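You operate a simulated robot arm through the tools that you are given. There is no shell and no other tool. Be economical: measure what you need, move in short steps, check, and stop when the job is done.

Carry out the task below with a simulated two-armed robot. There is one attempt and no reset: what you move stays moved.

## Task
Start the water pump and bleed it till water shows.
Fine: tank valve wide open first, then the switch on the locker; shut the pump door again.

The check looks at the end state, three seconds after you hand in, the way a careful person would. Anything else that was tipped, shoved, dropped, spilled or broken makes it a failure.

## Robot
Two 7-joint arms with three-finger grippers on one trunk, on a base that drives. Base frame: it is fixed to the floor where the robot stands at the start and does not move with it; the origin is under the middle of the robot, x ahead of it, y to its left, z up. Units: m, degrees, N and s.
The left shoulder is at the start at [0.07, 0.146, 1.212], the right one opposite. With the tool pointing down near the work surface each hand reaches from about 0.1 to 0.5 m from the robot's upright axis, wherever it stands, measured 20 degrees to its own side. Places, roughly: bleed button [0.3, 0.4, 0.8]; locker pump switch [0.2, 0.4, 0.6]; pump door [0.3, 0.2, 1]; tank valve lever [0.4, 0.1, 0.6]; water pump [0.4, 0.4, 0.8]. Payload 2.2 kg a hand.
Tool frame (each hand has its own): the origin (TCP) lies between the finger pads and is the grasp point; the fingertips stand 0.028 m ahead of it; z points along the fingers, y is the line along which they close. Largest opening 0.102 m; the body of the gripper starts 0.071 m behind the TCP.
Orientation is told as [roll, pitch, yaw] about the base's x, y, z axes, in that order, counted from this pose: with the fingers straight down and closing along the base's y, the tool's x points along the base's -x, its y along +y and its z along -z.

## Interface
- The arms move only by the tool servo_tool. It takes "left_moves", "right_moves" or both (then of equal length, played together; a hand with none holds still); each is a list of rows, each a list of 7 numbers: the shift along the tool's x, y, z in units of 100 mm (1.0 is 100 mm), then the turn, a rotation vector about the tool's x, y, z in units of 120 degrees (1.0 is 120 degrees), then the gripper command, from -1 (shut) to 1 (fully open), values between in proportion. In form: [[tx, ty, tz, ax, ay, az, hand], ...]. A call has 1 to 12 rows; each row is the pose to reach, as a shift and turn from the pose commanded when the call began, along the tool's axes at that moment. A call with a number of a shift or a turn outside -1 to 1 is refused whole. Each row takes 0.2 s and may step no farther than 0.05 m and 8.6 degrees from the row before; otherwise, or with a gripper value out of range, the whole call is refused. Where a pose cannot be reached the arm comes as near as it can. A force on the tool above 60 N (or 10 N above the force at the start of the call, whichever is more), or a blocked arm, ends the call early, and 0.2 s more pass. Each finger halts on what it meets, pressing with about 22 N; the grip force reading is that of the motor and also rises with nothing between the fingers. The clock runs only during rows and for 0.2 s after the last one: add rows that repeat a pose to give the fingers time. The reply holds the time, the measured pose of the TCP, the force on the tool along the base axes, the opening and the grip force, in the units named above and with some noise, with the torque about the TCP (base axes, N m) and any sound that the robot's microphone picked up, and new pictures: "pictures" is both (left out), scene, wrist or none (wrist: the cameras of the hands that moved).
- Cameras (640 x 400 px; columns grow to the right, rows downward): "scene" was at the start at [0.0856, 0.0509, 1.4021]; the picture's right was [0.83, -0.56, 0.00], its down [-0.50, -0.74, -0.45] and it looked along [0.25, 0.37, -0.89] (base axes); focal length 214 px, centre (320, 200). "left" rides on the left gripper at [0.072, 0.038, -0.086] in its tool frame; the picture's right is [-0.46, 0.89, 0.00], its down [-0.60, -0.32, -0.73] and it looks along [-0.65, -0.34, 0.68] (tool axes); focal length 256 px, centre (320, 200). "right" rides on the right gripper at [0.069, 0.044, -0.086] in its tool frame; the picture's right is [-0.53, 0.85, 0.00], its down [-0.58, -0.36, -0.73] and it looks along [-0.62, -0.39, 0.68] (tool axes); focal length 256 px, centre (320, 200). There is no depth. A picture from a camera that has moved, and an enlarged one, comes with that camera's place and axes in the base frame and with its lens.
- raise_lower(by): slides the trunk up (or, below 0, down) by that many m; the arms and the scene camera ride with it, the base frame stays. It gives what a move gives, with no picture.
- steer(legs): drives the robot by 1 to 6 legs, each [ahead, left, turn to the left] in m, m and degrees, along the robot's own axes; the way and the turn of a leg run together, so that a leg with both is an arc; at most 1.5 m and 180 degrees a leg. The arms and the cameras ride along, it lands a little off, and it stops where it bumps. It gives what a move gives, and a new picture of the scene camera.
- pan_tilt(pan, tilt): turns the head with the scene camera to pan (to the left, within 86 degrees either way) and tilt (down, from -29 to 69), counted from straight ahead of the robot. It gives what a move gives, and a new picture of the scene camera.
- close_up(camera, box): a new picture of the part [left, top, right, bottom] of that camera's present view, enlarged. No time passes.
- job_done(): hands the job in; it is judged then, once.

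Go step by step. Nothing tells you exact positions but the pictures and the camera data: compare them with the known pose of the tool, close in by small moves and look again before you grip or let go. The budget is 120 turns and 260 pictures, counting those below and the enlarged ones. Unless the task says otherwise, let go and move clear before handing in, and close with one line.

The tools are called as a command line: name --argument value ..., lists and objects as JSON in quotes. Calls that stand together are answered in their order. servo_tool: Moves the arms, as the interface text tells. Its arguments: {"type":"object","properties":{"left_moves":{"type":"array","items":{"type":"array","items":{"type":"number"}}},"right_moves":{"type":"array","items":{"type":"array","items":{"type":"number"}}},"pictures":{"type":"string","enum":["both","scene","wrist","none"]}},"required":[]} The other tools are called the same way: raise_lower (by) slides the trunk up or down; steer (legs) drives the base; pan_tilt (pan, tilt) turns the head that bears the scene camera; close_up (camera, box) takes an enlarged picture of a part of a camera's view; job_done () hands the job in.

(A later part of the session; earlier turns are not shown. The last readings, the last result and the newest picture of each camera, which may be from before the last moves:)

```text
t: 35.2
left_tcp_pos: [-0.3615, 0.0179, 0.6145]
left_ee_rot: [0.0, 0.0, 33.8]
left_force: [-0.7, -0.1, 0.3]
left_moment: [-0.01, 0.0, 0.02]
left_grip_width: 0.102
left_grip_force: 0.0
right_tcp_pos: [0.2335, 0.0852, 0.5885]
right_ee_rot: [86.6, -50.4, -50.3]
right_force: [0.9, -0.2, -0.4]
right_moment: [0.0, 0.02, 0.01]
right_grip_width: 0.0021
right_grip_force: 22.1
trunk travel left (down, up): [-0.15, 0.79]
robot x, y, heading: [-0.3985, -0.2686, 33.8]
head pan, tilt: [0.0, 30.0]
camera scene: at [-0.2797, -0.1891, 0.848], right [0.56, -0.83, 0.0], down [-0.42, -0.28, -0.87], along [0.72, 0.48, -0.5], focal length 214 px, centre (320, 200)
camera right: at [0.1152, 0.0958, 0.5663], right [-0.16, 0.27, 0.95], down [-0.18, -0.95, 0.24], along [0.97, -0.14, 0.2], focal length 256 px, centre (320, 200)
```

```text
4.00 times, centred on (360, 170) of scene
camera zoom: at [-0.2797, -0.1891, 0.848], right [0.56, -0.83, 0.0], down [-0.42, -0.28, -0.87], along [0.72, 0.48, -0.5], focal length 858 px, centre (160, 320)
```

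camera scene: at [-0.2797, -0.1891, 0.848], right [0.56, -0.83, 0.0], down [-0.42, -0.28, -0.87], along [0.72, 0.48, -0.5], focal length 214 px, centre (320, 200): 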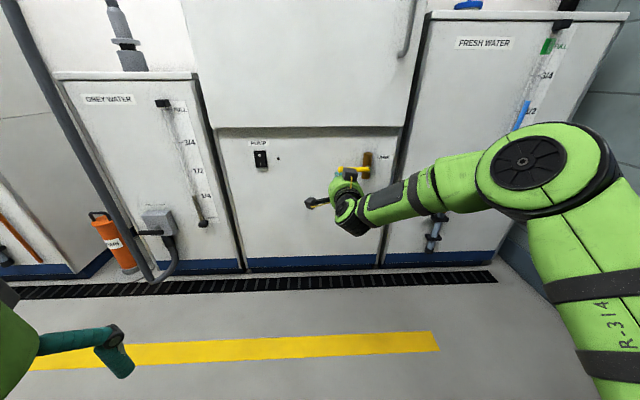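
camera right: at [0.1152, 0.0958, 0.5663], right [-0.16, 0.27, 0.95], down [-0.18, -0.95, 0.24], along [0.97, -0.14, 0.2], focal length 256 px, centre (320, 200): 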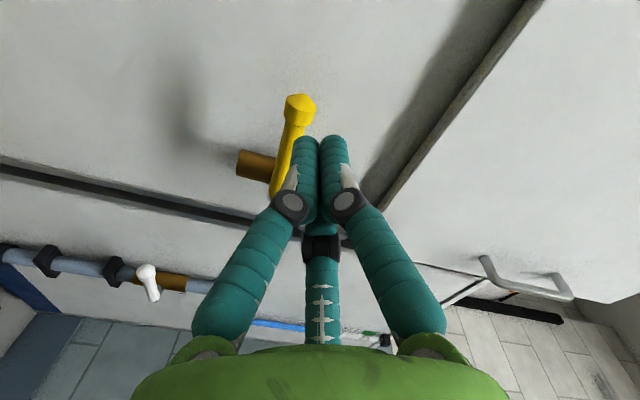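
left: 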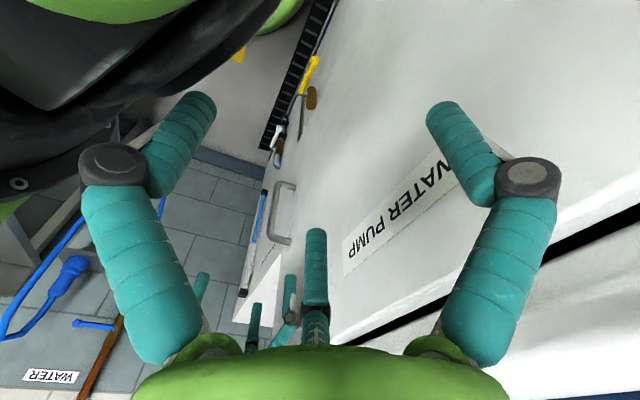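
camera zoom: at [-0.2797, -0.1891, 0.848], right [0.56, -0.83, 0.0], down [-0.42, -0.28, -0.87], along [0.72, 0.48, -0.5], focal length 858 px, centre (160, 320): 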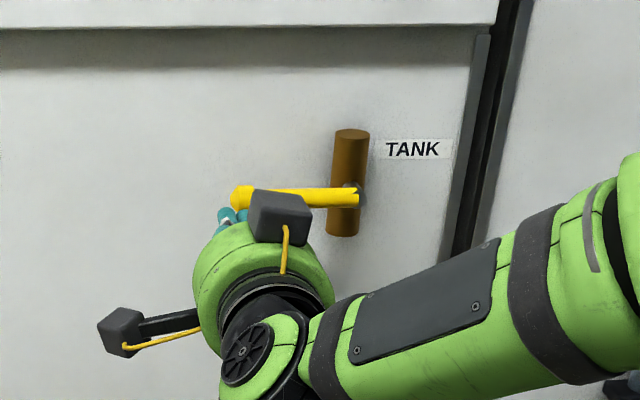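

The brass body is vertical with the lever across it: clearly shut. I repeat the move with smaller steps.

servo_tool --right_moves '[[-0.15, 0.13, 0, 0, 0, 0, -1], [-0.26, 0.0, 0.29, 0, 0, 0, -1], [-0.37, -0.13, 0.58, 0, 0, 0, -1], [-0.49, -0.25, 0.875, 0, 0, 0, -1], [-0.49, -0.25, 0.875, 0, 0, 0, -1]]'

close_up --camera "scene" --box '[280, 120, 440, 220]'

```text
t: 36.4
left_tcp_pos: [-0.3608, 0.0194, 0.616]
left_ee_rot: [-0.2, 0.0, 33.7]
left_force: [0.0, -0.2, -0.5]
left_moment: [-0.02, 0.02, 0.05]
left_grip_width: 0.1019
left_grip_force: 0.1
right_tcp_pos: [0.2786, 0.0929, 0.6089]
right_ee_rot: [86.4, -50.3, -50.1]
right_force: [0.1, 0.0, -1.1]
right_moment: [0.0, -0.01, 0.02]
right_grip_width: 0.0021
right_grip_force: 22.2
right hand out of reach, approached as far as the arm can: row 3, 4, 5
trunk travel left (down, up): [-0.15, 0.79]
robot x, y, heading: [-0.3946, -0.2685, 33.6]
head pan, tilt: [0.0, 30.0]
camera scene: at [-0.2797, -0.1891, 0.848], right [0.56, -0.83, 0.0], down [-0.42, -0.28, -0.87], along [0.72, 0.48, -0.5], focal length 214 px, centre (320, 200)
camera right: at [0.1609, 0.103, 0.5863], right [-0.16, 0.27, 0.95], down [-0.19, -0.95, 0.24], along [0.97, -0.14, 0.2], focal length 256 px, centre (320, 200)
```

scene: 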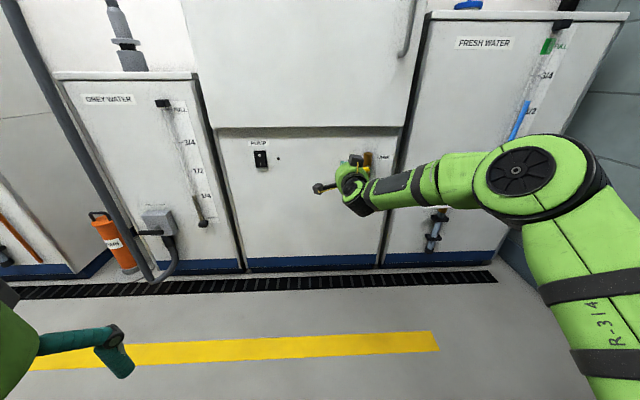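
right: 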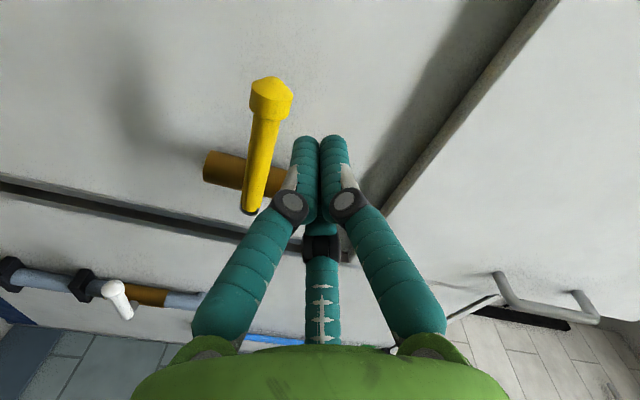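

```text
4.00 times, centred on (360, 170) of scene
camera zoom: at [-0.2797, -0.1891, 0.848], right [0.56, -0.83, 0.0], down [-0.42, -0.28, -0.87], along [0.72, 0.48, -0.5], focal length 858 px, centre (160, 320)
```

zoom: 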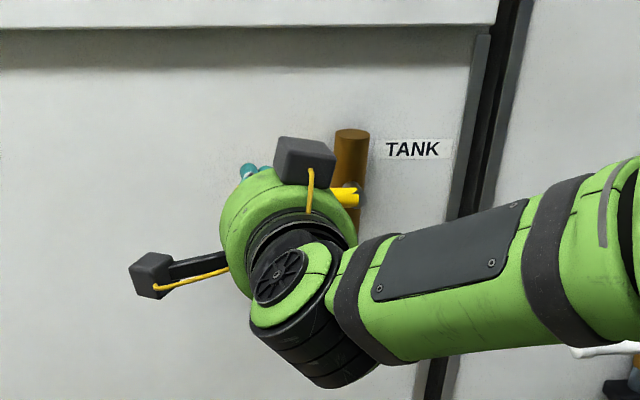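

The elbow is out to the right so the hand is too far across; shifting the base 0.2 m left (and keeping distance) should straighten the wrist.

steer --legs '[[-0.02, 0.2, 0]]'

servo_tool --right_moves '[[-0.2, -0.25, 0, 0, 0, 0, -1], [-0.4, -0.5, 0, 0, 0, 0, -1], [-0.6, -0.75, 0, 0, 0, 0, -1], [-0.8, -1.0, 0, 0, 0, 0, -1], [-0.8, -1.0, 0, 0, 0, 0, -1]]'

```text
t: 38.0
left_tcp_pos: [-0.4875, 0.1728, 0.6146]
left_ee_rot: [-0.1, -0.1, 33.9]
left_force: [0.1, 0.8, -0.3]
left_moment: [0.01, -0.01, -0.02]
left_grip_width: 0.1021
left_grip_force: 0.0
right_tcp_pos: [0.1531, 0.2458, 0.6092]
right_ee_rot: [86.4, -50.3, -50.2]
right_force: [0.2, -0.2, 0.7]
right_moment: [-0.01, 0.01, 0.01]
right_grip_width: 0.0022
right_grip_force: 22.4
trunk travel left (down, up): [-0.15, 0.79]
robot x, y, heading: [-0.522, -0.1106, 33.9]
head pan, tilt: [0.0, 30.0]
camera scene: at [-0.4069, -0.0353, 0.848], right [0.56, -0.83, 0.0], down [-0.42, -0.28, -0.87], along [0.72, 0.48, -0.5], focal length 214 px, centre (320, 200)
```

scene: 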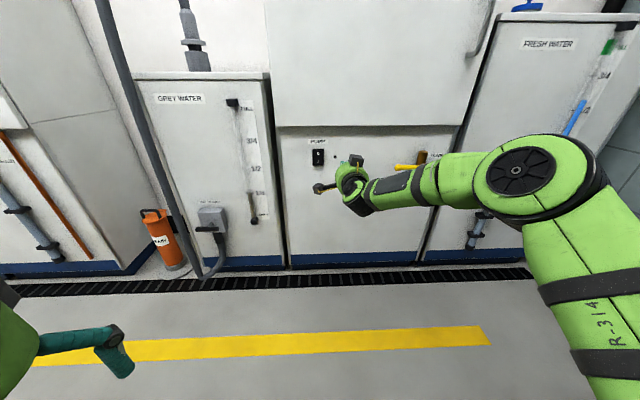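

```text
t: 39.2
left_tcp_pos: [-0.4881, 0.1723, 0.6143]
left_ee_rot: [-0.2, -0.1, 33.8]
left_force: [-0.9, 0.3, -0.2]
left_moment: [-0.01, 0.04, 0.0]
left_grip_width: 0.1019
left_grip_force: 0.0
right_tcp_pos: [0.1567, 0.2256, 0.6313]
right_ee_rot: [86.3, -50.2, -50.2]
right_force: [0.3, -0.3, -0.8]
right_moment: [0.01, -0.01, 0.02]
right_grip_width: 0.0021
right_grip_force: 22.4
right hand out of reach, approached as far as the arm can: row 1, 2, 3, 4, 5
trunk travel left (down, up): [-0.15, 0.79]
robot x, y, heading: [-0.5249, -0.113, 33.8]
head pan, tilt: [0.0, 30.0]
camera scene: at [-0.4068, -0.0354, 0.848], right [0.56, -0.83, 0.0], down [-0.42, -0.28, -0.87], along [0.72, 0.48, -0.5], focal length 214 px, centre (320, 200)
camera right: at [0.0401, 0.2362, 0.6095], right [-0.15, 0.27, 0.95], down [-0.19, -0.95, 0.24], along [0.97, -0.14, 0.2], focal length 256 px, centre (320, 200)
```

scene: 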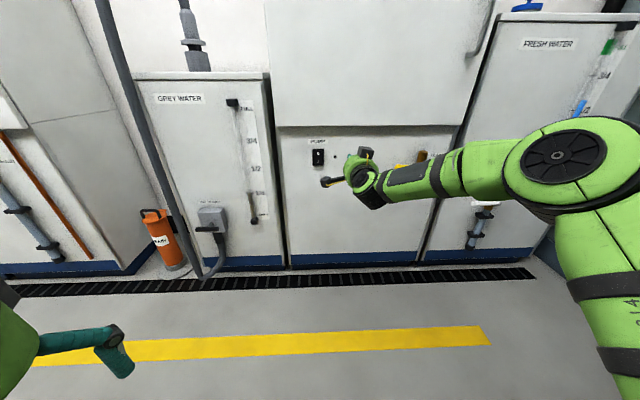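
right: 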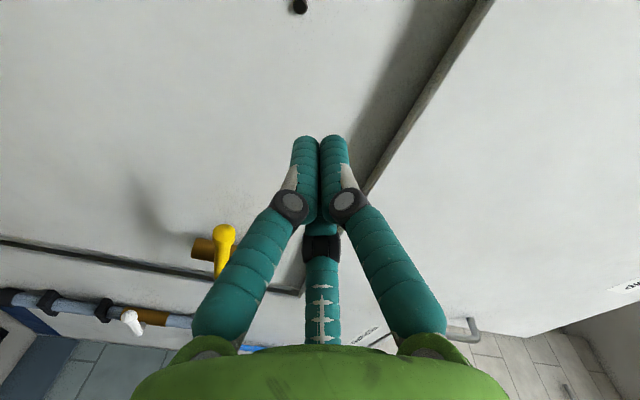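

The forearm still points across the body, inherited from the start pose. I'll unwind to tool-down, move the hand out to its own side, then pitch forward again in a natural posture.

servo_tool --right_moves '[[0, 0, -0.2, 0, 0, -0.068, -1], [0, 0, -0.4, 0, 0, -0.136, -1], [0, 0, -0.6, 0, 0, -0.204, -1], [0, 0, -0.8, 0, 0, -0.272, -1], [0, 0, -1, 0, 0, -0.335, -1]]' --pictures "none"

servo_tool --right_moves '[[0, -0.09, 0, 0, 0.0682, 0, -1], [0, -0.18, 0, 0, 0.1364, 0, -1], [0, -0.27, 0, 0, 0.2045, 0, -1], [0, -0.36, 0, 0, 0.2727, 0, -1], [0, -0.45, 0, 0, 0.3409, 0, -1], [0, -0.54, 0, 0, 0.4091, 0, -1], [0, -0.63, 0, 0, 0.4773, 0, -1], [0, -0.72, 0, 0, 0.5455, 0, -1], [0, -0.81, 0, 0, 0.6136, 0, -1], [0, -0.9, 0, 0, 0.6818, 0, -1], [0, -1.0, 0, 0, 0.75, 0, -1]]' --pictures "scene"

```text
t: 40.4
left_tcp_pos: [-0.4878, 0.172, 0.6153]
left_ee_rot: [-0.2, -0.1, 33.9]
left_force: [0.3, -0.2, -0.3]
left_moment: [0.03, -0.01, 0.02]
left_grip_width: 0.102
left_grip_force: 0.1
right_tcp_pos: [0.077, 0.1627, 0.6351]
right_ee_rot: [-17.1, -87.5, 53.9]
right_force: [0.3, 0.1, 0.1]
right_moment: [-0.02, -0.01, -0.02]
right_grip_width: 0.0021
right_grip_force: 22.3
right hand out of reach, approached as far as the arm can: row 1, 2
trunk travel left (down, up): [-0.15, 0.79]
robot x, y, heading: [-0.5234, -0.1183, 33.8]
head pan, tilt: [0.0, 30.0]
```

```text
t: 42.8
left_tcp_pos: [-0.4846, 0.1698, 0.6149]
left_ee_rot: [0.2, 0.0, 33.7]
left_force: [0.7, -1.4, 0.6]
left_moment: [0.11, 0.16, 0.01]
left_grip_width: 0.1019
left_grip_force: 0.1
right_tcp_pos: [0.1032, 0.0446, 0.5872]
right_ee_rot: [-0.3, 0.6, 36.9]
right_force: [0.7, -0.7, -0.6]
right_moment: [0.08, 0.05, 0.04]
right_grip_width: 0.0022
right_grip_force: 21.8
right hand out of reach, approached as far as the arm can: row 10, 11
trunk travel left (down, up): [-0.15, 0.79]
robot x, y, heading: [-0.5214, -0.1131, 33.7]
head pan, tilt: [0.0, 30.0]
camera scene: at [-0.4034, -0.0383, 0.8477], right [0.55, -0.83, -0.01], down [-0.42, -0.27, -0.87], along [0.72, 0.48, -0.5], focal length 214 px, centre (320, 200)
```

scene: 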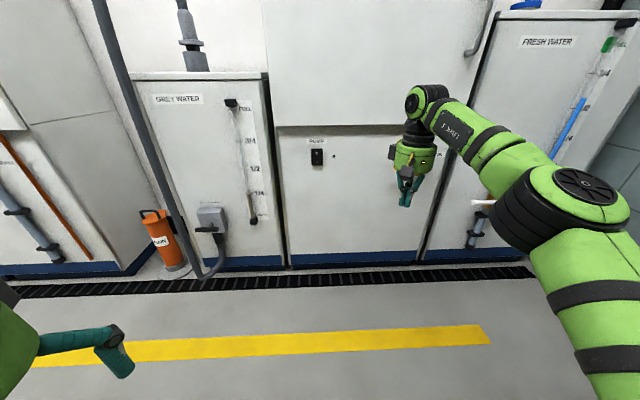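

The hand is now out on its own side with the forearm pointing more forward. Pitch it forward again.

servo_tool --right_moves '[[0, 0, 0, 0, -0.0682, 0, -1], [0, 0, 0, 0, -0.1364, 0, -1], [0, 0, 0, 0, -0.2045, 0, -1], [0, 0, 0, 0, -0.2727, 0, -1], [0, 0, 0, 0, -0.3409, 0, -1], [0, 0, 0, 0, -0.4091, 0, -1], [0, 0, 0, 0, -0.4773, 0, -1], [0, 0, 0, 0, -0.5455, 0, -1], [0, 0, 0, 0, -0.6136, 0, -1], [0, 0, 0, 0, -0.6818, 0, -1], [0, 0, 0, 0, -0.75, 0, -1]]'

```text
t: 45.2
left_tcp_pos: [-0.4867, 0.1725, 0.6146]
left_ee_rot: [-0.1, 0.0, 33.8]
left_force: [-0.2, 0.5, 0.0]
left_moment: [-0.01, -0.03, -0.01]
left_grip_width: 0.1019
left_grip_force: 0.1
right_tcp_pos: [0.0993, 0.046, 0.59]
right_ee_rot: [-3.1, -79.6, 40.0]
right_force: [0.1, -0.8, -0.2]
right_moment: [0.0, 0.01, 0.0]
right_grip_width: 0.0021
right_grip_force: 22.0
right hand out of reach, approached as far as the arm can: row 11
trunk travel left (down, up): [-0.15, 0.79]
robot x, y, heading: [-0.5218, -0.1126, 33.4]
head pan, tilt: [0.0, 30.0]
camera scene: at [-0.4068, -0.0353, 0.848], right [0.56, -0.83, 0.0], down [-0.42, -0.28, -0.87], along [0.72, 0.48, -0.5], focal length 214 px, centre (320, 200)
camera right: at [-0.006, 0.0237, 0.5372], right [-0.44, 0.74, 0.52], down [-0.27, -0.66, 0.7], along [0.86, 0.16, 0.49], focal length 256 px, centre (320, 200)
```

scene: 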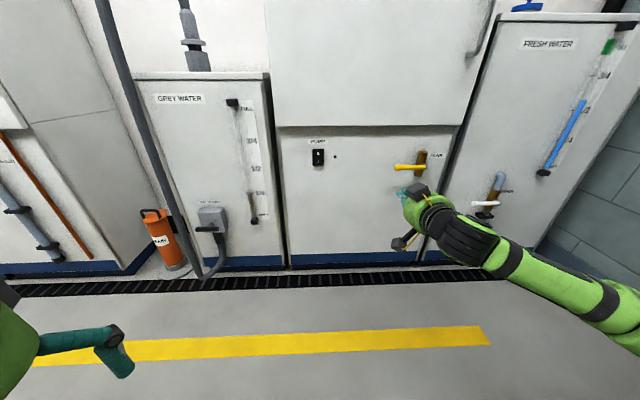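
right: 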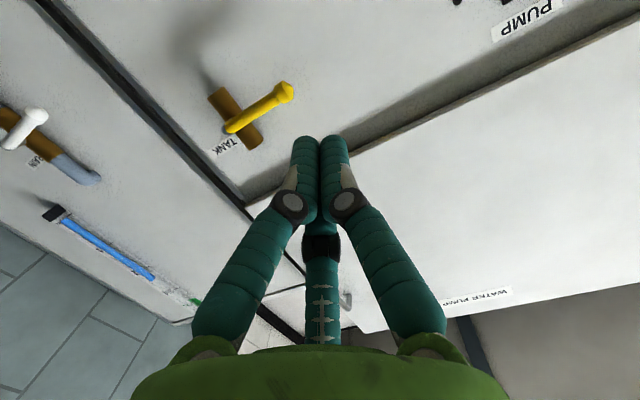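

Now the posture is natural with the elbow low. I'll approach the spot above the lever in steps.

servo_tool --right_moves '[[-0.12, -0.13, 0.24, 0, 0, 0, -1], [-0.24, -0.27, 0.48, 0, 0, 0, -1], [-0.36, -0.41, 0.72, 0, 0, 0, -1], [-0.48, -0.54, 0.96, 0, 0, 0, -1], [-0.48, -0.54, 0.96, 0, 0, 0, -1]]'

```text
t: 46.4
left_tcp_pos: [-0.4882, 0.1723, 0.6147]
left_ee_rot: [-0.1, -0.1, 33.8]
left_force: [-0.3, 0.0, 0.5]
left_moment: [-0.01, 0.03, 0.0]
left_grip_width: 0.1019
left_grip_force: 0.0
right_tcp_pos: [0.2161, 0.0673, 0.6188]
right_ee_rot: [-3.1, -79.3, 40.0]
right_force: [0.8, -0.8, 0.5]
right_moment: [0.01, -0.02, 0.03]
right_grip_width: 0.0022
right_grip_force: 22.1
trunk travel left (down, up): [-0.15, 0.79]
robot x, y, heading: [-0.5233, -0.1119, 33.7]
head pan, tilt: [0.0, 30.0]
camera scene: at [-0.4068, -0.0353, 0.8479], right [0.56, -0.83, 0.0], down [-0.42, -0.28, -0.87], along [0.72, 0.48, -0.5], focal length 214 px, centre (320, 200)
camera right: at [0.1097, 0.0445, 0.5663], right [-0.43, 0.74, 0.52], down [-0.27, -0.65, 0.7], along [0.86, 0.17, 0.49], focal length 256 px, centre (320, 200)
```

scene: 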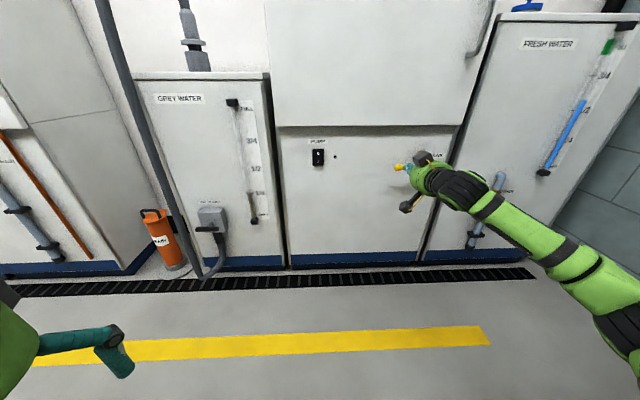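
right: 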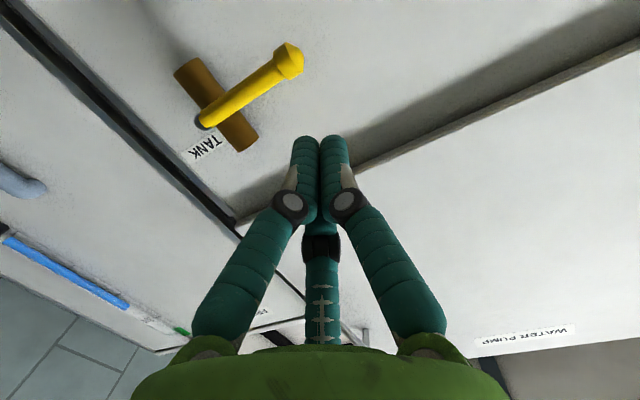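

Reach is fine now. Final forward step to put the rod over the lever.

servo_tool --right_moves '[[-0.03, -0.1, 0.25, 0, 0, 0, -1], [-0.06, -0.2, 0.5, 0, 0, 0, -1], [-0.1, -0.3, 0.75, 0, 0, 0, -1], [-0.13, -0.41, 1.0, 0, 0, 0, -1], [-0.13, -0.41, 1.0, 0, 0, 0, -1]]'

close_up --camera "scene" --box '[340, 120, 500, 220]'

```text
t: 47.6
left_tcp_pos: [-0.4878, 0.1718, 0.6144]
left_ee_rot: [0.0, 0.1, 33.8]
left_force: [-0.2, 0.1, -0.5]
left_moment: [0.01, 0.0, 0.01]
left_grip_width: 0.1021
left_grip_force: 0.1
right_tcp_pos: [0.3204, 0.0938, 0.6135]
right_ee_rot: [-3.1, -79.4, 40.2]
right_force: [0.0, -0.1, -0.1]
right_moment: [-0.02, -0.02, -0.02]
right_grip_width: 0.0017
right_grip_force: 22.1
trunk travel left (down, up): [-0.15, 0.79]
robot x, y, heading: [-0.524, -0.1155, 33.8]
head pan, tilt: [0.0, 30.0]
camera scene: at [-0.4068, -0.0353, 0.8479], right [0.56, -0.83, 0.0], down [-0.42, -0.28, -0.87], along [0.72, 0.48, -0.5], focal length 214 px, centre (320, 200)
camera right: at [0.2145, 0.0706, 0.5598], right [-0.43, 0.74, 0.52], down [-0.27, -0.65, 0.7], along [0.86, 0.17, 0.49], focal length 256 px, centre (320, 200)
```

scene: 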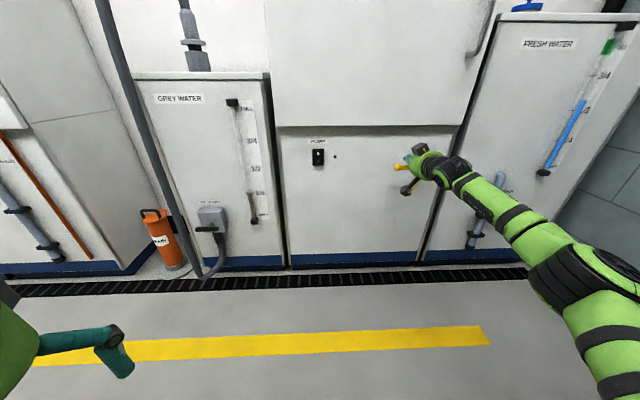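
right: 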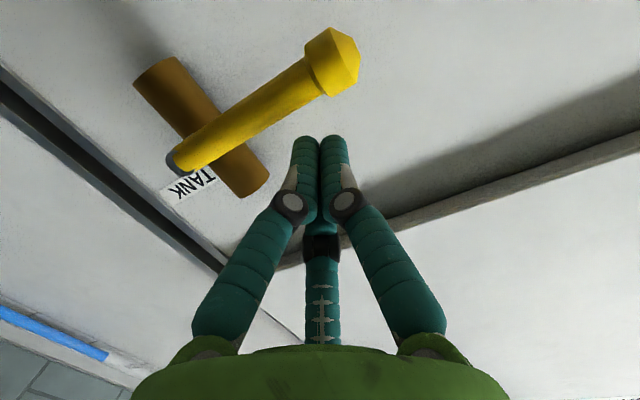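

```text
4.00 times, centred on (420, 170) of scene
camera zoom: at [-0.4068, -0.0353, 0.8479], right [0.56, -0.83, 0.0], down [-0.42, -0.28, -0.87], along [0.72, 0.48, -0.5], focal length 858 px, centre (-80, 320)
```

zoom: 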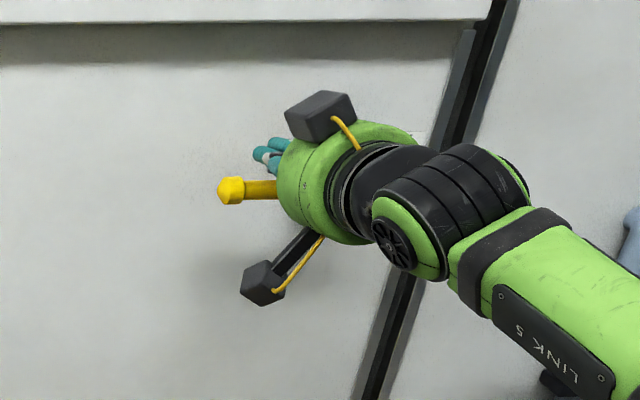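

Tip is 4 cm above the lever and nearly deep enough. I'll advance 15 mm and begin pushing down along the arc to about 45°, then look.

servo_tool --right_moves '[[-0.03, -0.01, 0.147, 0, 0, 0, -1], [0.1, -0.03, 0.17, 0, 0, 0, -1], [0.234, -0.046, 0.192, 0, 0, 0, -1], [0.31, -0.04, 0.207, 0, 0, 0, -1], [0.392, -0.03, 0.222, 0, 0, 0, -1], [0.47, -0.043, 0.235, 0, 0, 0, -1], [0.549, -0.056, 0.248, 0, 0, 0, -1], [0.62, -0.09, 0.26, 0, 0, 0, -1], [0.694, -0.123, 0.27, 0, 0, 0, -1]]'

close_up --camera "scene" --box '[340, 120, 500, 220]'

```text
t: 49.1
left_tcp_pos: [-0.4891, 0.1723, 0.6144]
left_ee_rot: [0.0, -0.2, 33.8]
left_force: [-1.4, -0.4, -0.6]
left_moment: [0.0, 0.0, -0.02]
left_grip_width: 0.1021
left_grip_force: 0.0
right_tcp_pos: [0.3322, 0.0994, 0.5997]
right_ee_rot: [0.0, -83.0, 37.6]
right_force: [6.2, 3.2, 14.8]
right_moment: [0.12, -0.26, 0.21]
right_grip_width: 0.0021
right_grip_force: 23.4
trunk travel left (down, up): [-0.15, 0.79]
robot x, y, heading: [-0.5232, -0.1126, 33.7]
head pan, tilt: [0.0, 30.0]
stopped in row 7 (right hand): the force on the tool passed its limit at 61 N (the readings are from after the stop); the commanded pose is now the measured one
camera scene: at [-0.4083, -0.0358, 0.8477], right [0.56, -0.83, 0.0], down [-0.41, -0.28, -0.87], along [0.72, 0.48, -0.5], focal length 214 px, centre (320, 200)
camera right: at [0.2297, 0.079, 0.54], right [-0.47, 0.71, 0.53], down [-0.3, -0.69, 0.66], along [0.83, 0.15, 0.53], focal length 256 px, centre (320, 200)
```

scene: 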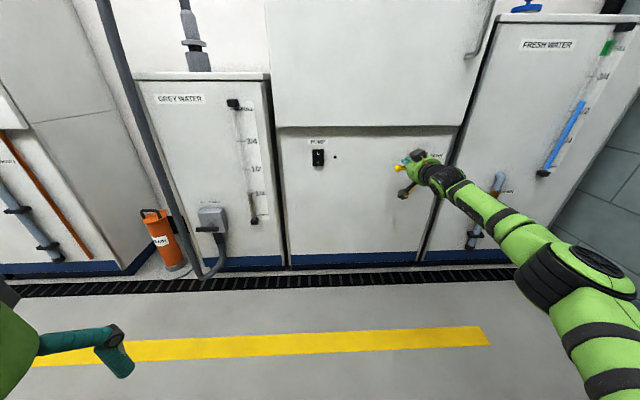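
right: 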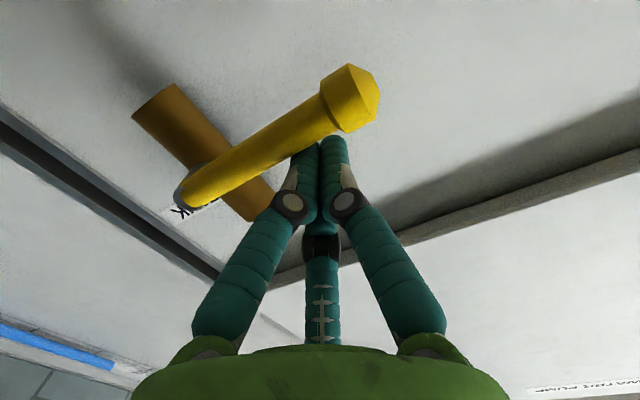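

```text
4.00 times, centred on (420, 170) of scene
camera zoom: at [-0.4083, -0.0358, 0.8477], right [0.56, -0.83, 0.0], down [-0.41, -0.28, -0.87], along [0.72, 0.48, -0.5], focal length 858 px, centre (-80, 320)
```

zoom: 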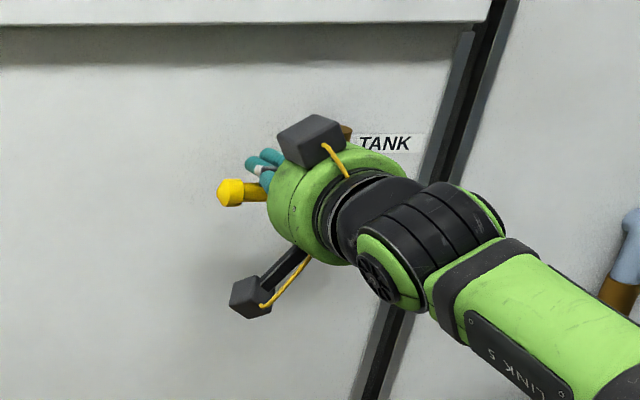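

Downward is against the stop (61 N), so it must open upward. I'll back off, dip under the lever and come in from below.

servo_tool --right_moves '[[-0.027, 0.015, -0.204, 0, 0, 0, -1], [0.058, 0.038, -0.494, 0, 0, 0, -1], [0.455, 0.038, -0.445, 0, 0, 0, -1], [0.802, 0.038, -0.403, 0, 0, 0, -1], [0.768, 0.015, -0.106, 0, 0, 0, -1], [0.743, 0, 0.111, 0, 0, 0, -1], [0.743, 0, 0.111, 0, 0, 0, -1]]'

close_up --camera "scene" --box '[340, 120, 500, 220]'

```text
t: 50.7
left_tcp_pos: [-0.488, 0.1722, 0.6154]
left_ee_rot: [-0.1, -0.1, 33.7]
left_force: [0.2, 0.2, -0.2]
left_moment: [0.03, 0.01, 0.01]
left_grip_width: 0.1019
left_grip_force: 0.1
right_tcp_pos: [0.3355, 0.1015, 0.5155]
right_ee_rot: [-0.7, -82.2, 38.3]
right_force: [-0.2, 0.0, 0.2]
right_moment: [0.0, 0.03, 0.02]
right_grip_width: 0.0024
right_grip_force: 21.9
trunk travel left (down, up): [-0.15, 0.79]
robot x, y, heading: [-0.5232, -0.1162, 33.6]
head pan, tilt: [0.0, 30.0]
camera scene: at [-0.4065, -0.0353, 0.8479], right [0.56, -0.83, 0.0], down [-0.42, -0.28, -0.87], along [0.72, 0.48, -0.5], focal length 214 px, centre (320, 200)
camera right: at [0.2327, 0.0797, 0.4576], right [-0.46, 0.72, 0.53], down [-0.29, -0.68, 0.67], along [0.84, 0.15, 0.52], focal length 256 px, centre (320, 200)
```

scene: 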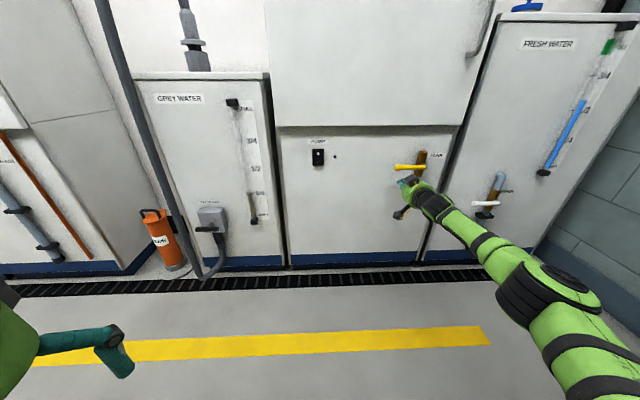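
right: 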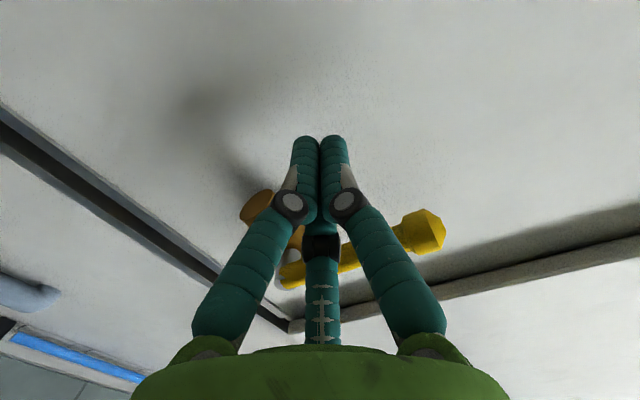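

```text
4.00 times, centred on (420, 170) of scene
camera zoom: at [-0.4065, -0.0353, 0.8479], right [0.56, -0.83, 0.0], down [-0.42, -0.28, -0.87], along [0.72, 0.48, -0.5], focal length 858 px, centre (-80, 320)
```

zoom: 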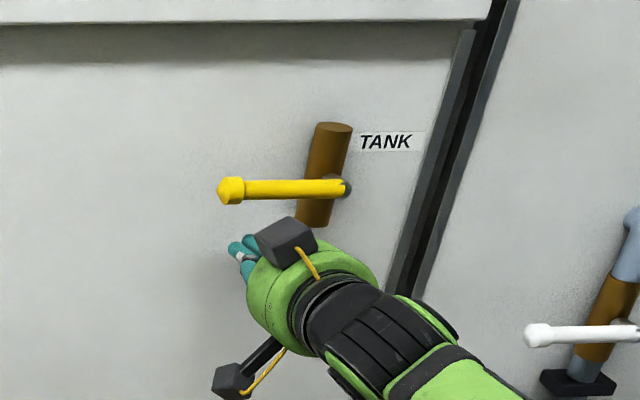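

The rod is now below the lever. Push up along the mirrored arc to about 55°.

servo_tool --right_moves '[[-0.2, -0.01, -0.025, 0, 0, 0, -1], [-0.416, -0.02, -0.052, 0, 0, 0, -1], [-0.5, -0.01, -0.06, 0, 0, 0, -1], [-0.574, 0, -0.07, 0, 0, 0, -1], [-0.65, -0.015, -0.08, 0, 0, 0, -1], [-0.733, -0.03, -0.09, 0, 0, 0, -1], [-0.8, -0.06, -0.1, 0, 0, 0, -1], [-0.876, -0.1, -0.113, 0, 0, 0, -1], [-0.96, -0.17, -0.128, 0, 0, 0, -1]]'

close_up --camera "scene" --box '[340, 120, 500, 220]'

```text
t: 52.7
left_tcp_pos: [-0.4878, 0.1716, 0.6161]
left_ee_rot: [-0.1, -0.1, 33.7]
left_force: [0.0, 0.3, 0.0]
left_moment: [0.01, 0.03, 0.01]
left_grip_width: 0.1022
left_grip_force: 0.0
right_tcp_pos: [0.3462, 0.0865, 0.6111]
right_ee_rot: [-0.8, -82.3, 38.2]
right_force: [0.6, -1.0, 0.3]
right_moment: [-0.04, -0.03, -0.02]
right_grip_width: 0.0023
right_grip_force: 22.0
trunk travel left (down, up): [-0.15, 0.79]
robot x, y, heading: [-0.5243, -0.1133, 33.6]
head pan, tilt: [0.0, 30.0]
camera scene: at [-0.4066, -0.0353, 0.848], right [0.56, -0.83, 0.0], down [-0.42, -0.28, -0.87], along [0.72, 0.48, -0.5], focal length 214 px, centre (320, 200)
camera right: at [0.242, 0.0654, 0.5552], right [-0.46, 0.72, 0.53], down [-0.29, -0.68, 0.67], along [0.84, 0.15, 0.52], focal length 256 px, centre (320, 200)
```

scene: 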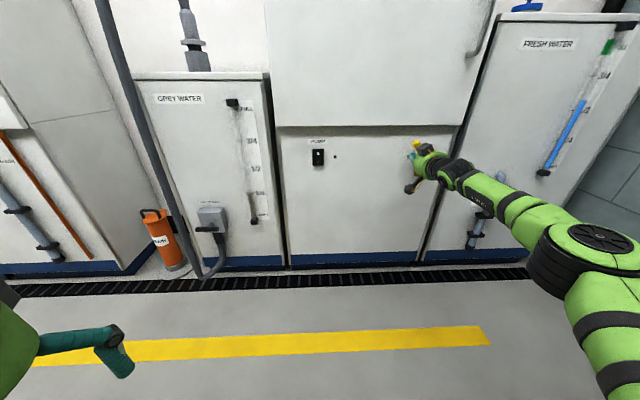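
right: 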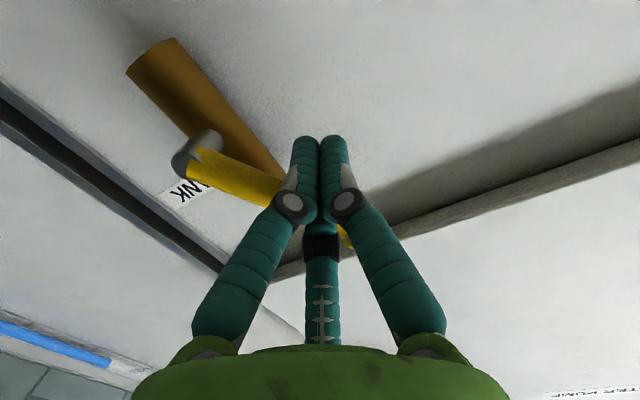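

```text
4.00 times, centred on (420, 170) of scene
camera zoom: at [-0.4066, -0.0353, 0.848], right [0.56, -0.83, 0.0], down [-0.42, -0.28, -0.87], along [0.72, 0.48, -0.5], focal length 858 px, centre (-80, 320)
```

zoom: 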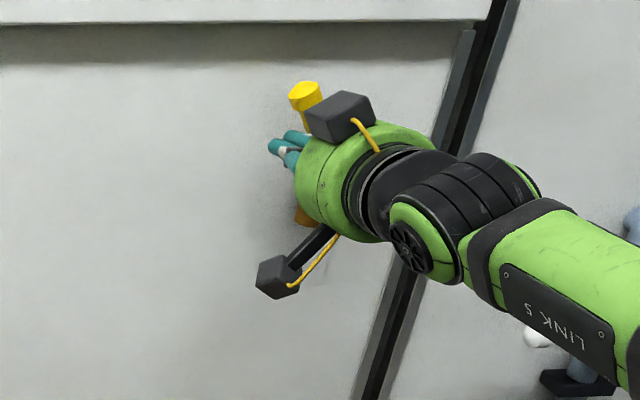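

The lever has swung up about 60°. I'll finish by pushing to the right until the stop.

servo_tool --right_moves '[[-0.08, -0.08, -0.015, 0, 0, 0, -1], [-0.13, -0.16, -0.027, 0, 0, 0, -1], [-0.16, -0.24, -0.036, 0, 0, 0, -1], [-0.16, -0.3, -0.04, 0, 0, 0, -1], [-0.16, -0.35, -0.045, 0, 0, 0, -1], [-0.16, -0.4, -0.048, 0, 0, 0, -1], [-0.16, -0.45, -0.05, 0, 0, 0, -1]]'

close_up --camera "scene" --box '[340, 120, 500, 220]'

```text
t: 54.3
left_tcp_pos: [-0.4871, 0.1728, 0.615]
left_ee_rot: [-0.3, 0.0, 33.9]
left_force: [0.3, 0.9, -0.6]
left_moment: [0.02, 0.0, -0.01]
left_grip_width: 0.1022
left_grip_force: 0.0
right_tcp_pos: [0.3642, 0.064, 0.6205]
right_ee_rot: [0.0, -84.4, 36.5]
right_force: [-16.8, 13.8, -7.8]
right_moment: [0.11, 0.03, 0.05]
right_grip_width: 0.0021
right_grip_force: 22.1
right hand out of reach, approached as far as the arm can: row 3, 4, 5, 6, 7
trunk travel left (down, up): [-0.15, 0.79]
robot x, y, heading: [-0.519, -0.1124, 33.7]
head pan, tilt: [0.0, 30.0]
camera scene: at [-0.4072, -0.0335, 0.8477], right [0.56, -0.83, 0.0], down [-0.41, -0.28, -0.87], along [0.72, 0.48, -0.5], focal length 214 px, centre (320, 200)
camera right: at [0.2622, 0.046, 0.5603], right [-0.46, 0.71, 0.53], down [-0.32, -0.69, 0.65], along [0.83, 0.13, 0.55], focal length 256 px, centre (320, 200)
```

scene: 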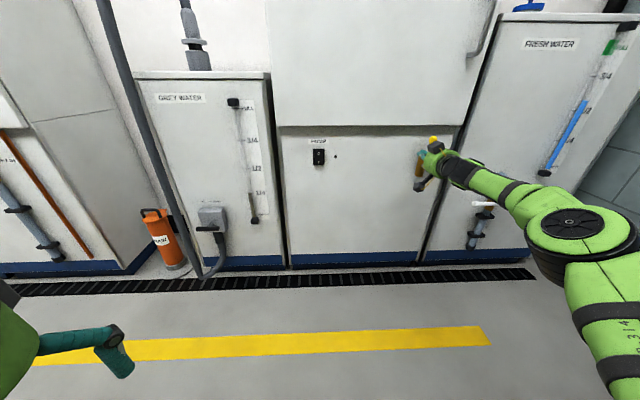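
right: 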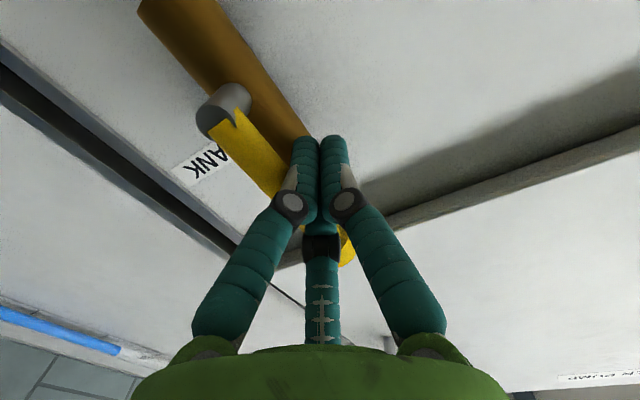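

```text
4.00 times, centred on (420, 170) of scene
camera zoom: at [-0.4072, -0.0335, 0.8477], right [0.56, -0.83, 0.0], down [-0.41, -0.28, -0.87], along [0.72, 0.48, -0.5], focal length 858 px, centre (-80, 320)
```

zoom: 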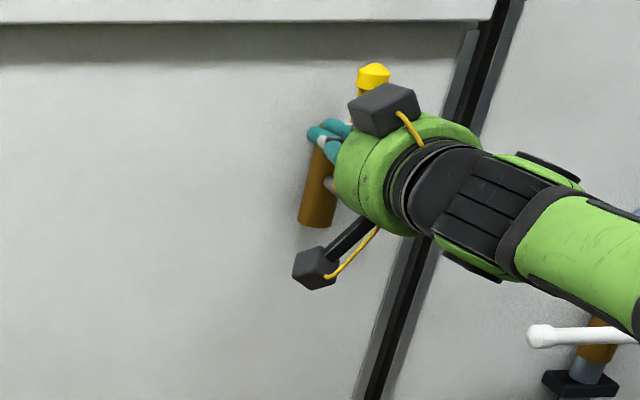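

The lever now presses firmly against something with ~22 N, presumably the stop. I'll back off and look.

servo_tool --right_moves '[[0, 0.2, 0, 0, 0, 0, -1], [0, 0.4, -0.2, 0, 0, 0, -1], [0, 0.4, -0.6, 0, 0, 0, -1], [0, 0.4, -1.0, 0, 0, 0, -1], [0.1, 0.4, -1.0, 0, 0, 0, -1]]'

close_up --camera "scene" --box '[340, 120, 500, 220]'

```text
t: 55.5
left_tcp_pos: [-0.4871, 0.1719, 0.6155]
left_ee_rot: [0.0, -0.1, 33.8]
left_force: [-0.3, 0.0, -0.3]
left_moment: [-0.02, 0.02, 0.0]
left_grip_width: 0.1021
left_grip_force: 0.0
right_tcp_pos: [0.2619, 0.0303, 0.622]
right_ee_rot: [1.4, -84.8, 34.2]
right_force: [-0.3, -1.4, 0.5]
right_moment: [-0.06, 0.02, 0.01]
right_grip_width: 0.0021
right_grip_force: 22.2
trunk travel left (down, up): [-0.15, 0.79]
robot x, y, heading: [-0.5209, -0.1092, 33.6]
head pan, tilt: [0.0, 30.0]
camera scene: at [-0.4065, -0.0353, 0.848], right [0.56, -0.83, 0.0], down [-0.42, -0.28, -0.87], along [0.72, 0.48, -0.5], focal length 214 px, centre (320, 200)
camera right: at [0.1591, 0.0135, 0.5619], right [-0.45, 0.72, 0.53], down [-0.34, -0.69, 0.64], along [0.83, 0.11, 0.55], focal length 256 px, centre (320, 200)
```

scene: 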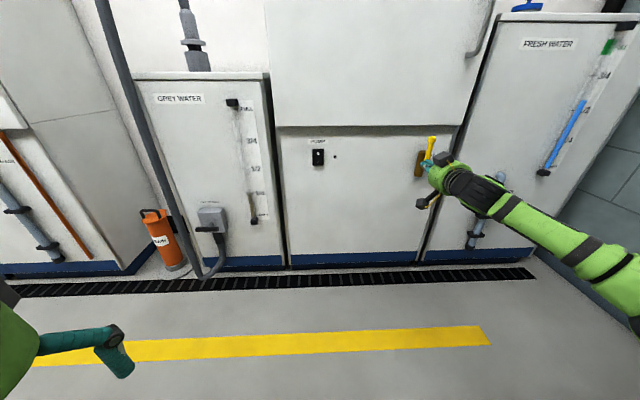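
right: 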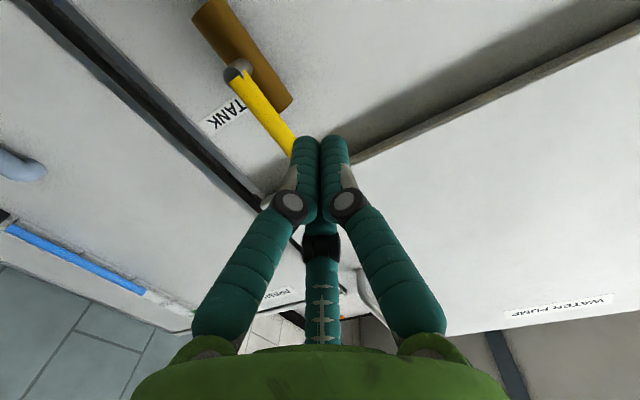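

```text
4.00 times, centred on (420, 170) of scene
camera zoom: at [-0.4065, -0.0353, 0.848], right [0.56, -0.83, 0.0], down [-0.42, -0.28, -0.87], along [0.72, 0.48, -0.5], focal length 858 px, centre (-80, 320)
```

zoom: 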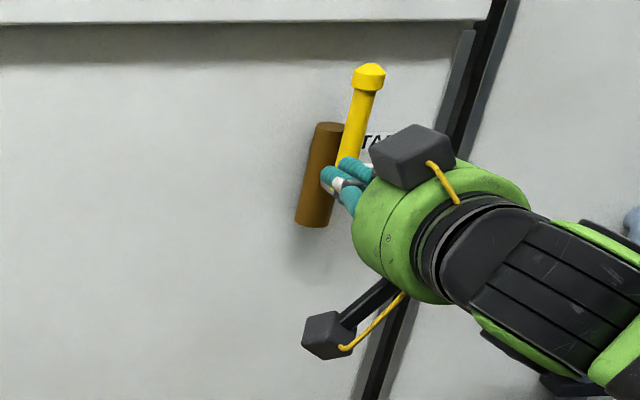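

The lever is now parallel to its body: valve wide open. Next is the switch at about [0.195, 0.37, 0.60], which suits the left hand; I'll drive 0.25 m right (backing 5 cm) and bring the left hand forward.

steer --legs '[[-0.08, 0, 0], [0, -0.25, 0]]'

servo_tool --left_moves '[[-0.25, 0.1, 0, 0, 0, 0, -1], [-0.5, 0.2, 0, 0, 0, 0, -1], [-0.75, 0.2, 0, 0, 0, 0, -1], [-1, 0.2, 0, 0, 0, 0, -1]]' --pictures "none"

servo_tool --left_moves '[[-0.25, 0, 0, 0, 0, 0, -1], [-0.5, 0, 0, 0, 0, 0, -1], [-0.75, 0, 0, 0, 0, 0, -1], [-1, 0, 0, 0, 0, 0, -1]]' --pictures "none"

servo_tool --left_moves '[[-0.25, 0, 0, 0, 0, 0, -1], [-0.5, 0, 0, 0, 0, 0, -1], [-0.75, 0, 0, 0, 0, 0, -1], [-1, 0, 0, 0, 0, 0, -1]]' --pictures "scene"

```text
t: 57.9
left_tcp_pos: [-0.4159, -0.077, 0.6158]
left_ee_rot: [-0.1, 0.0, 34.1]
left_force: [-0.3, 0.3, 0.6]
left_moment: [0.02, -0.03, 0.02]
left_grip_width: 0.102
left_grip_force: 0.0
right_tcp_pos: [0.333, -0.2143, 0.6228]
right_ee_rot: [1.5, -84.7, 34.6]
right_force: [0.2, -0.5, 1.0]
right_moment: [-0.02, 0.0, 0.02]
right_grip_width: 0.0024
right_grip_force: 21.7
trunk travel left (down, up): [-0.15, 0.79]
robot x, y, heading: [-0.4509, -0.3635, 34.2]
head pan, tilt: [0.0, 30.0]
camera scene: at [-0.3343, -0.2842, 0.8479], right [0.56, -0.83, 0.0], down [-0.41, -0.28, -0.87], along [0.72, 0.48, -0.5], focal length 214 px, centre (320, 200)
```

scene: 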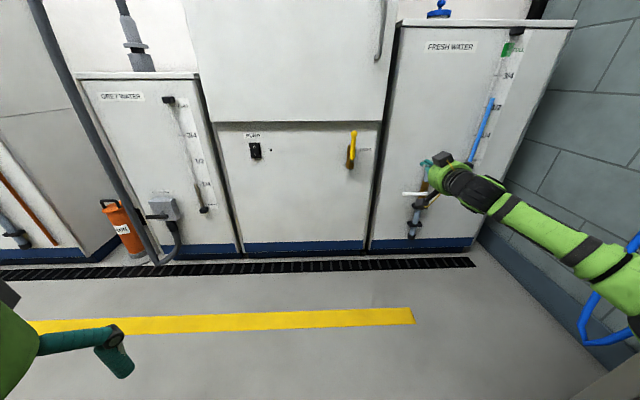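

```text
t: 58.9
left_tcp_pos: [-0.3451, -0.0043, 0.6149]
left_ee_rot: [-0.1, 0.0, 34.1]
left_force: [-0.9, 0.8, -0.1]
left_moment: [-0.04, 0.0, -0.03]
left_grip_width: 0.002
left_grip_force: 22.2
right_tcp_pos: [0.3328, -0.2143, 0.6228]
right_ee_rot: [1.5, -84.6, 34.6]
right_force: [-0.2, -0.2, -0.4]
right_moment: [0.0, 0.01, 0.01]
right_grip_width: 0.0021
right_grip_force: 21.7
trunk travel left (down, up): [-0.15, 0.79]
robot x, y, heading: [-0.4521, -0.361, 34.1]
head pan, tilt: [0.0, 30.0]
```

```text
t: 59.9
left_tcp_pos: [-0.2611, 0.0534, 0.6157]
left_ee_rot: [-0.1, 0.0, 34.1]
left_force: [0.2, 0.0, 0.2]
left_moment: [-0.03, 0.0, 0.01]
left_grip_width: 0.0022
left_grip_force: 21.8
right_tcp_pos: [0.3333, -0.214, 0.6222]
right_ee_rot: [1.5, -84.6, 34.7]
right_force: [0.8, 0.5, 0.2]
right_moment: [0.02, 0.02, -0.03]
right_grip_width: 0.0024
right_grip_force: 21.9
trunk travel left (down, up): [-0.15, 0.79]
robot x, y, heading: [-0.4512, -0.3632, 34.0]
head pan, tilt: [0.0, 30.0]
```

```text
t: 60.9
left_tcp_pos: [-0.18, 0.1089, 0.617]
left_ee_rot: [0.0, 0.0, 34.1]
left_force: [0.2, 0.6, -0.1]
left_moment: [0.01, -0.02, -0.03]
left_grip_width: 0.0021
left_grip_force: 21.5
right_tcp_pos: [0.3337, -0.2144, 0.6223]
right_ee_rot: [1.4, -84.6, 34.6]
right_force: [-0.2, -0.1, -0.5]
right_moment: [0.01, 0.0, 0.01]
right_grip_width: 0.0024
right_grip_force: 22.1
trunk travel left (down, up): [-0.15, 0.79]
robot x, y, heading: [-0.4477, -0.3611, 34.0]
head pan, tilt: [0.0, 30.0]
camera scene: at [-0.3342, -0.2841, 0.8479], right [0.56, -0.83, 0.0], down [-0.41, -0.28, -0.87], along [0.72, 0.48, -0.5], focal length 214 px, centre (320, 200)
```

scene: 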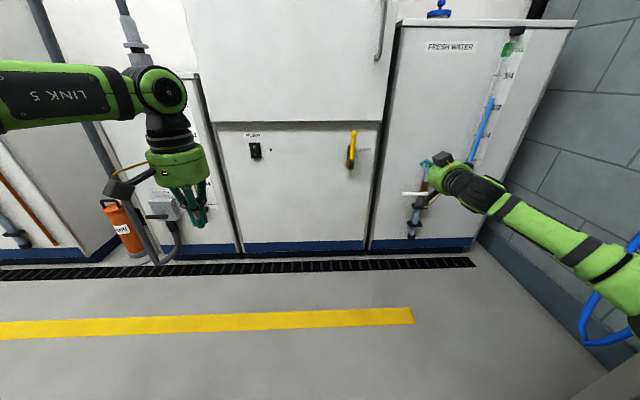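

The left hand is in line with the switch. Pitch it forward.

servo_tool --left_moves '[[0, 0, 0, 0, -0.0682, 0, -1], [0, 0, 0, 0, -0.1364, 0, -1], [0, 0, 0, 0, -0.2045, 0, -1], [0, 0, 0, 0, -0.2727, 0, -1], [0, 0, 0, 0, -0.3409, 0, -1], [0, 0, 0, 0, -0.4091, 0, -1], [0, 0, 0, 0, -0.4773, 0, -1], [0, 0, 0, 0, -0.5455, 0, -1], [0, 0, 0, 0, -0.6136, 0, -1], [0, 0, 0, 0, -0.6818, 0, -1], [0, 0, 0, 0, -0.75, 0, -1]]'

```text
t: 63.3
left_tcp_pos: [-0.1564, 0.1172, 0.6502]
left_ee_rot: [-5.3, -86.4, 37.9]
left_force: [-1.0, 0.6, -0.7]
left_moment: [-0.04, 0.05, 0.03]
left_grip_width: 0.0022
left_grip_force: 22.5
left hand out of reach, approached as far as the arm can: row 9, 10, 11
right_tcp_pos: [0.3321, -0.2143, 0.6217]
right_ee_rot: [1.3, -84.8, 34.7]
right_force: [1.1, 1.1, -1.2]
right_moment: [0.02, 0.02, 0.02]
right_grip_width: 0.0019
right_grip_force: 22.0
trunk travel left (down, up): [-0.15, 0.79]
robot x, y, heading: [-0.4531, -0.3611, 34.0]
head pan, tilt: [0.0, 30.0]
camera scene: at [-0.3346, -0.284, 0.8481], right [0.56, -0.83, 0.0], down [-0.41, -0.28, -0.87], along [0.72, 0.48, -0.5], focal length 214 px, centre (320, 200)
camera left: at [-0.2526, 0.1004, 0.583], right [-0.45, 0.76, 0.46], down [-0.41, -0.64, 0.65], along [0.79, 0.11, 0.6], focal length 256 px, centre (320, 200)
```

scene: 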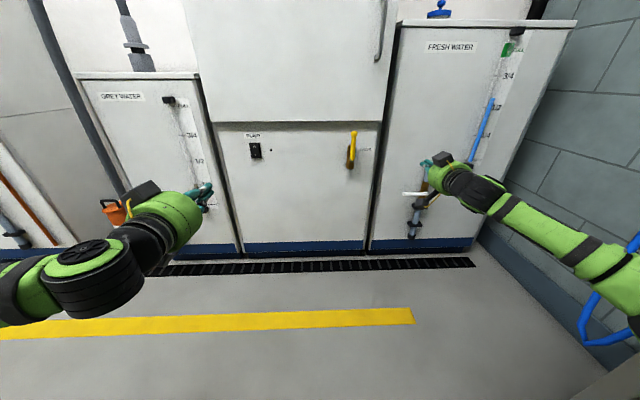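
left: 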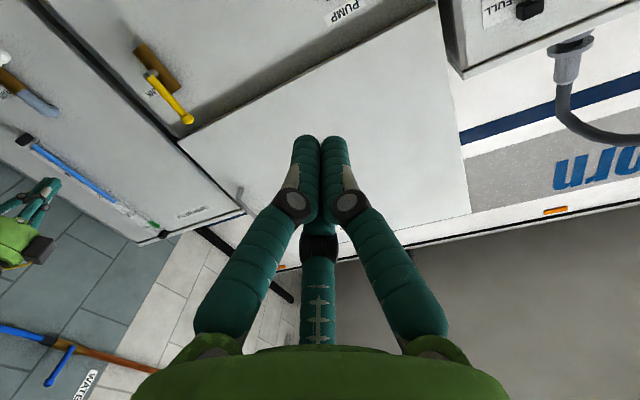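

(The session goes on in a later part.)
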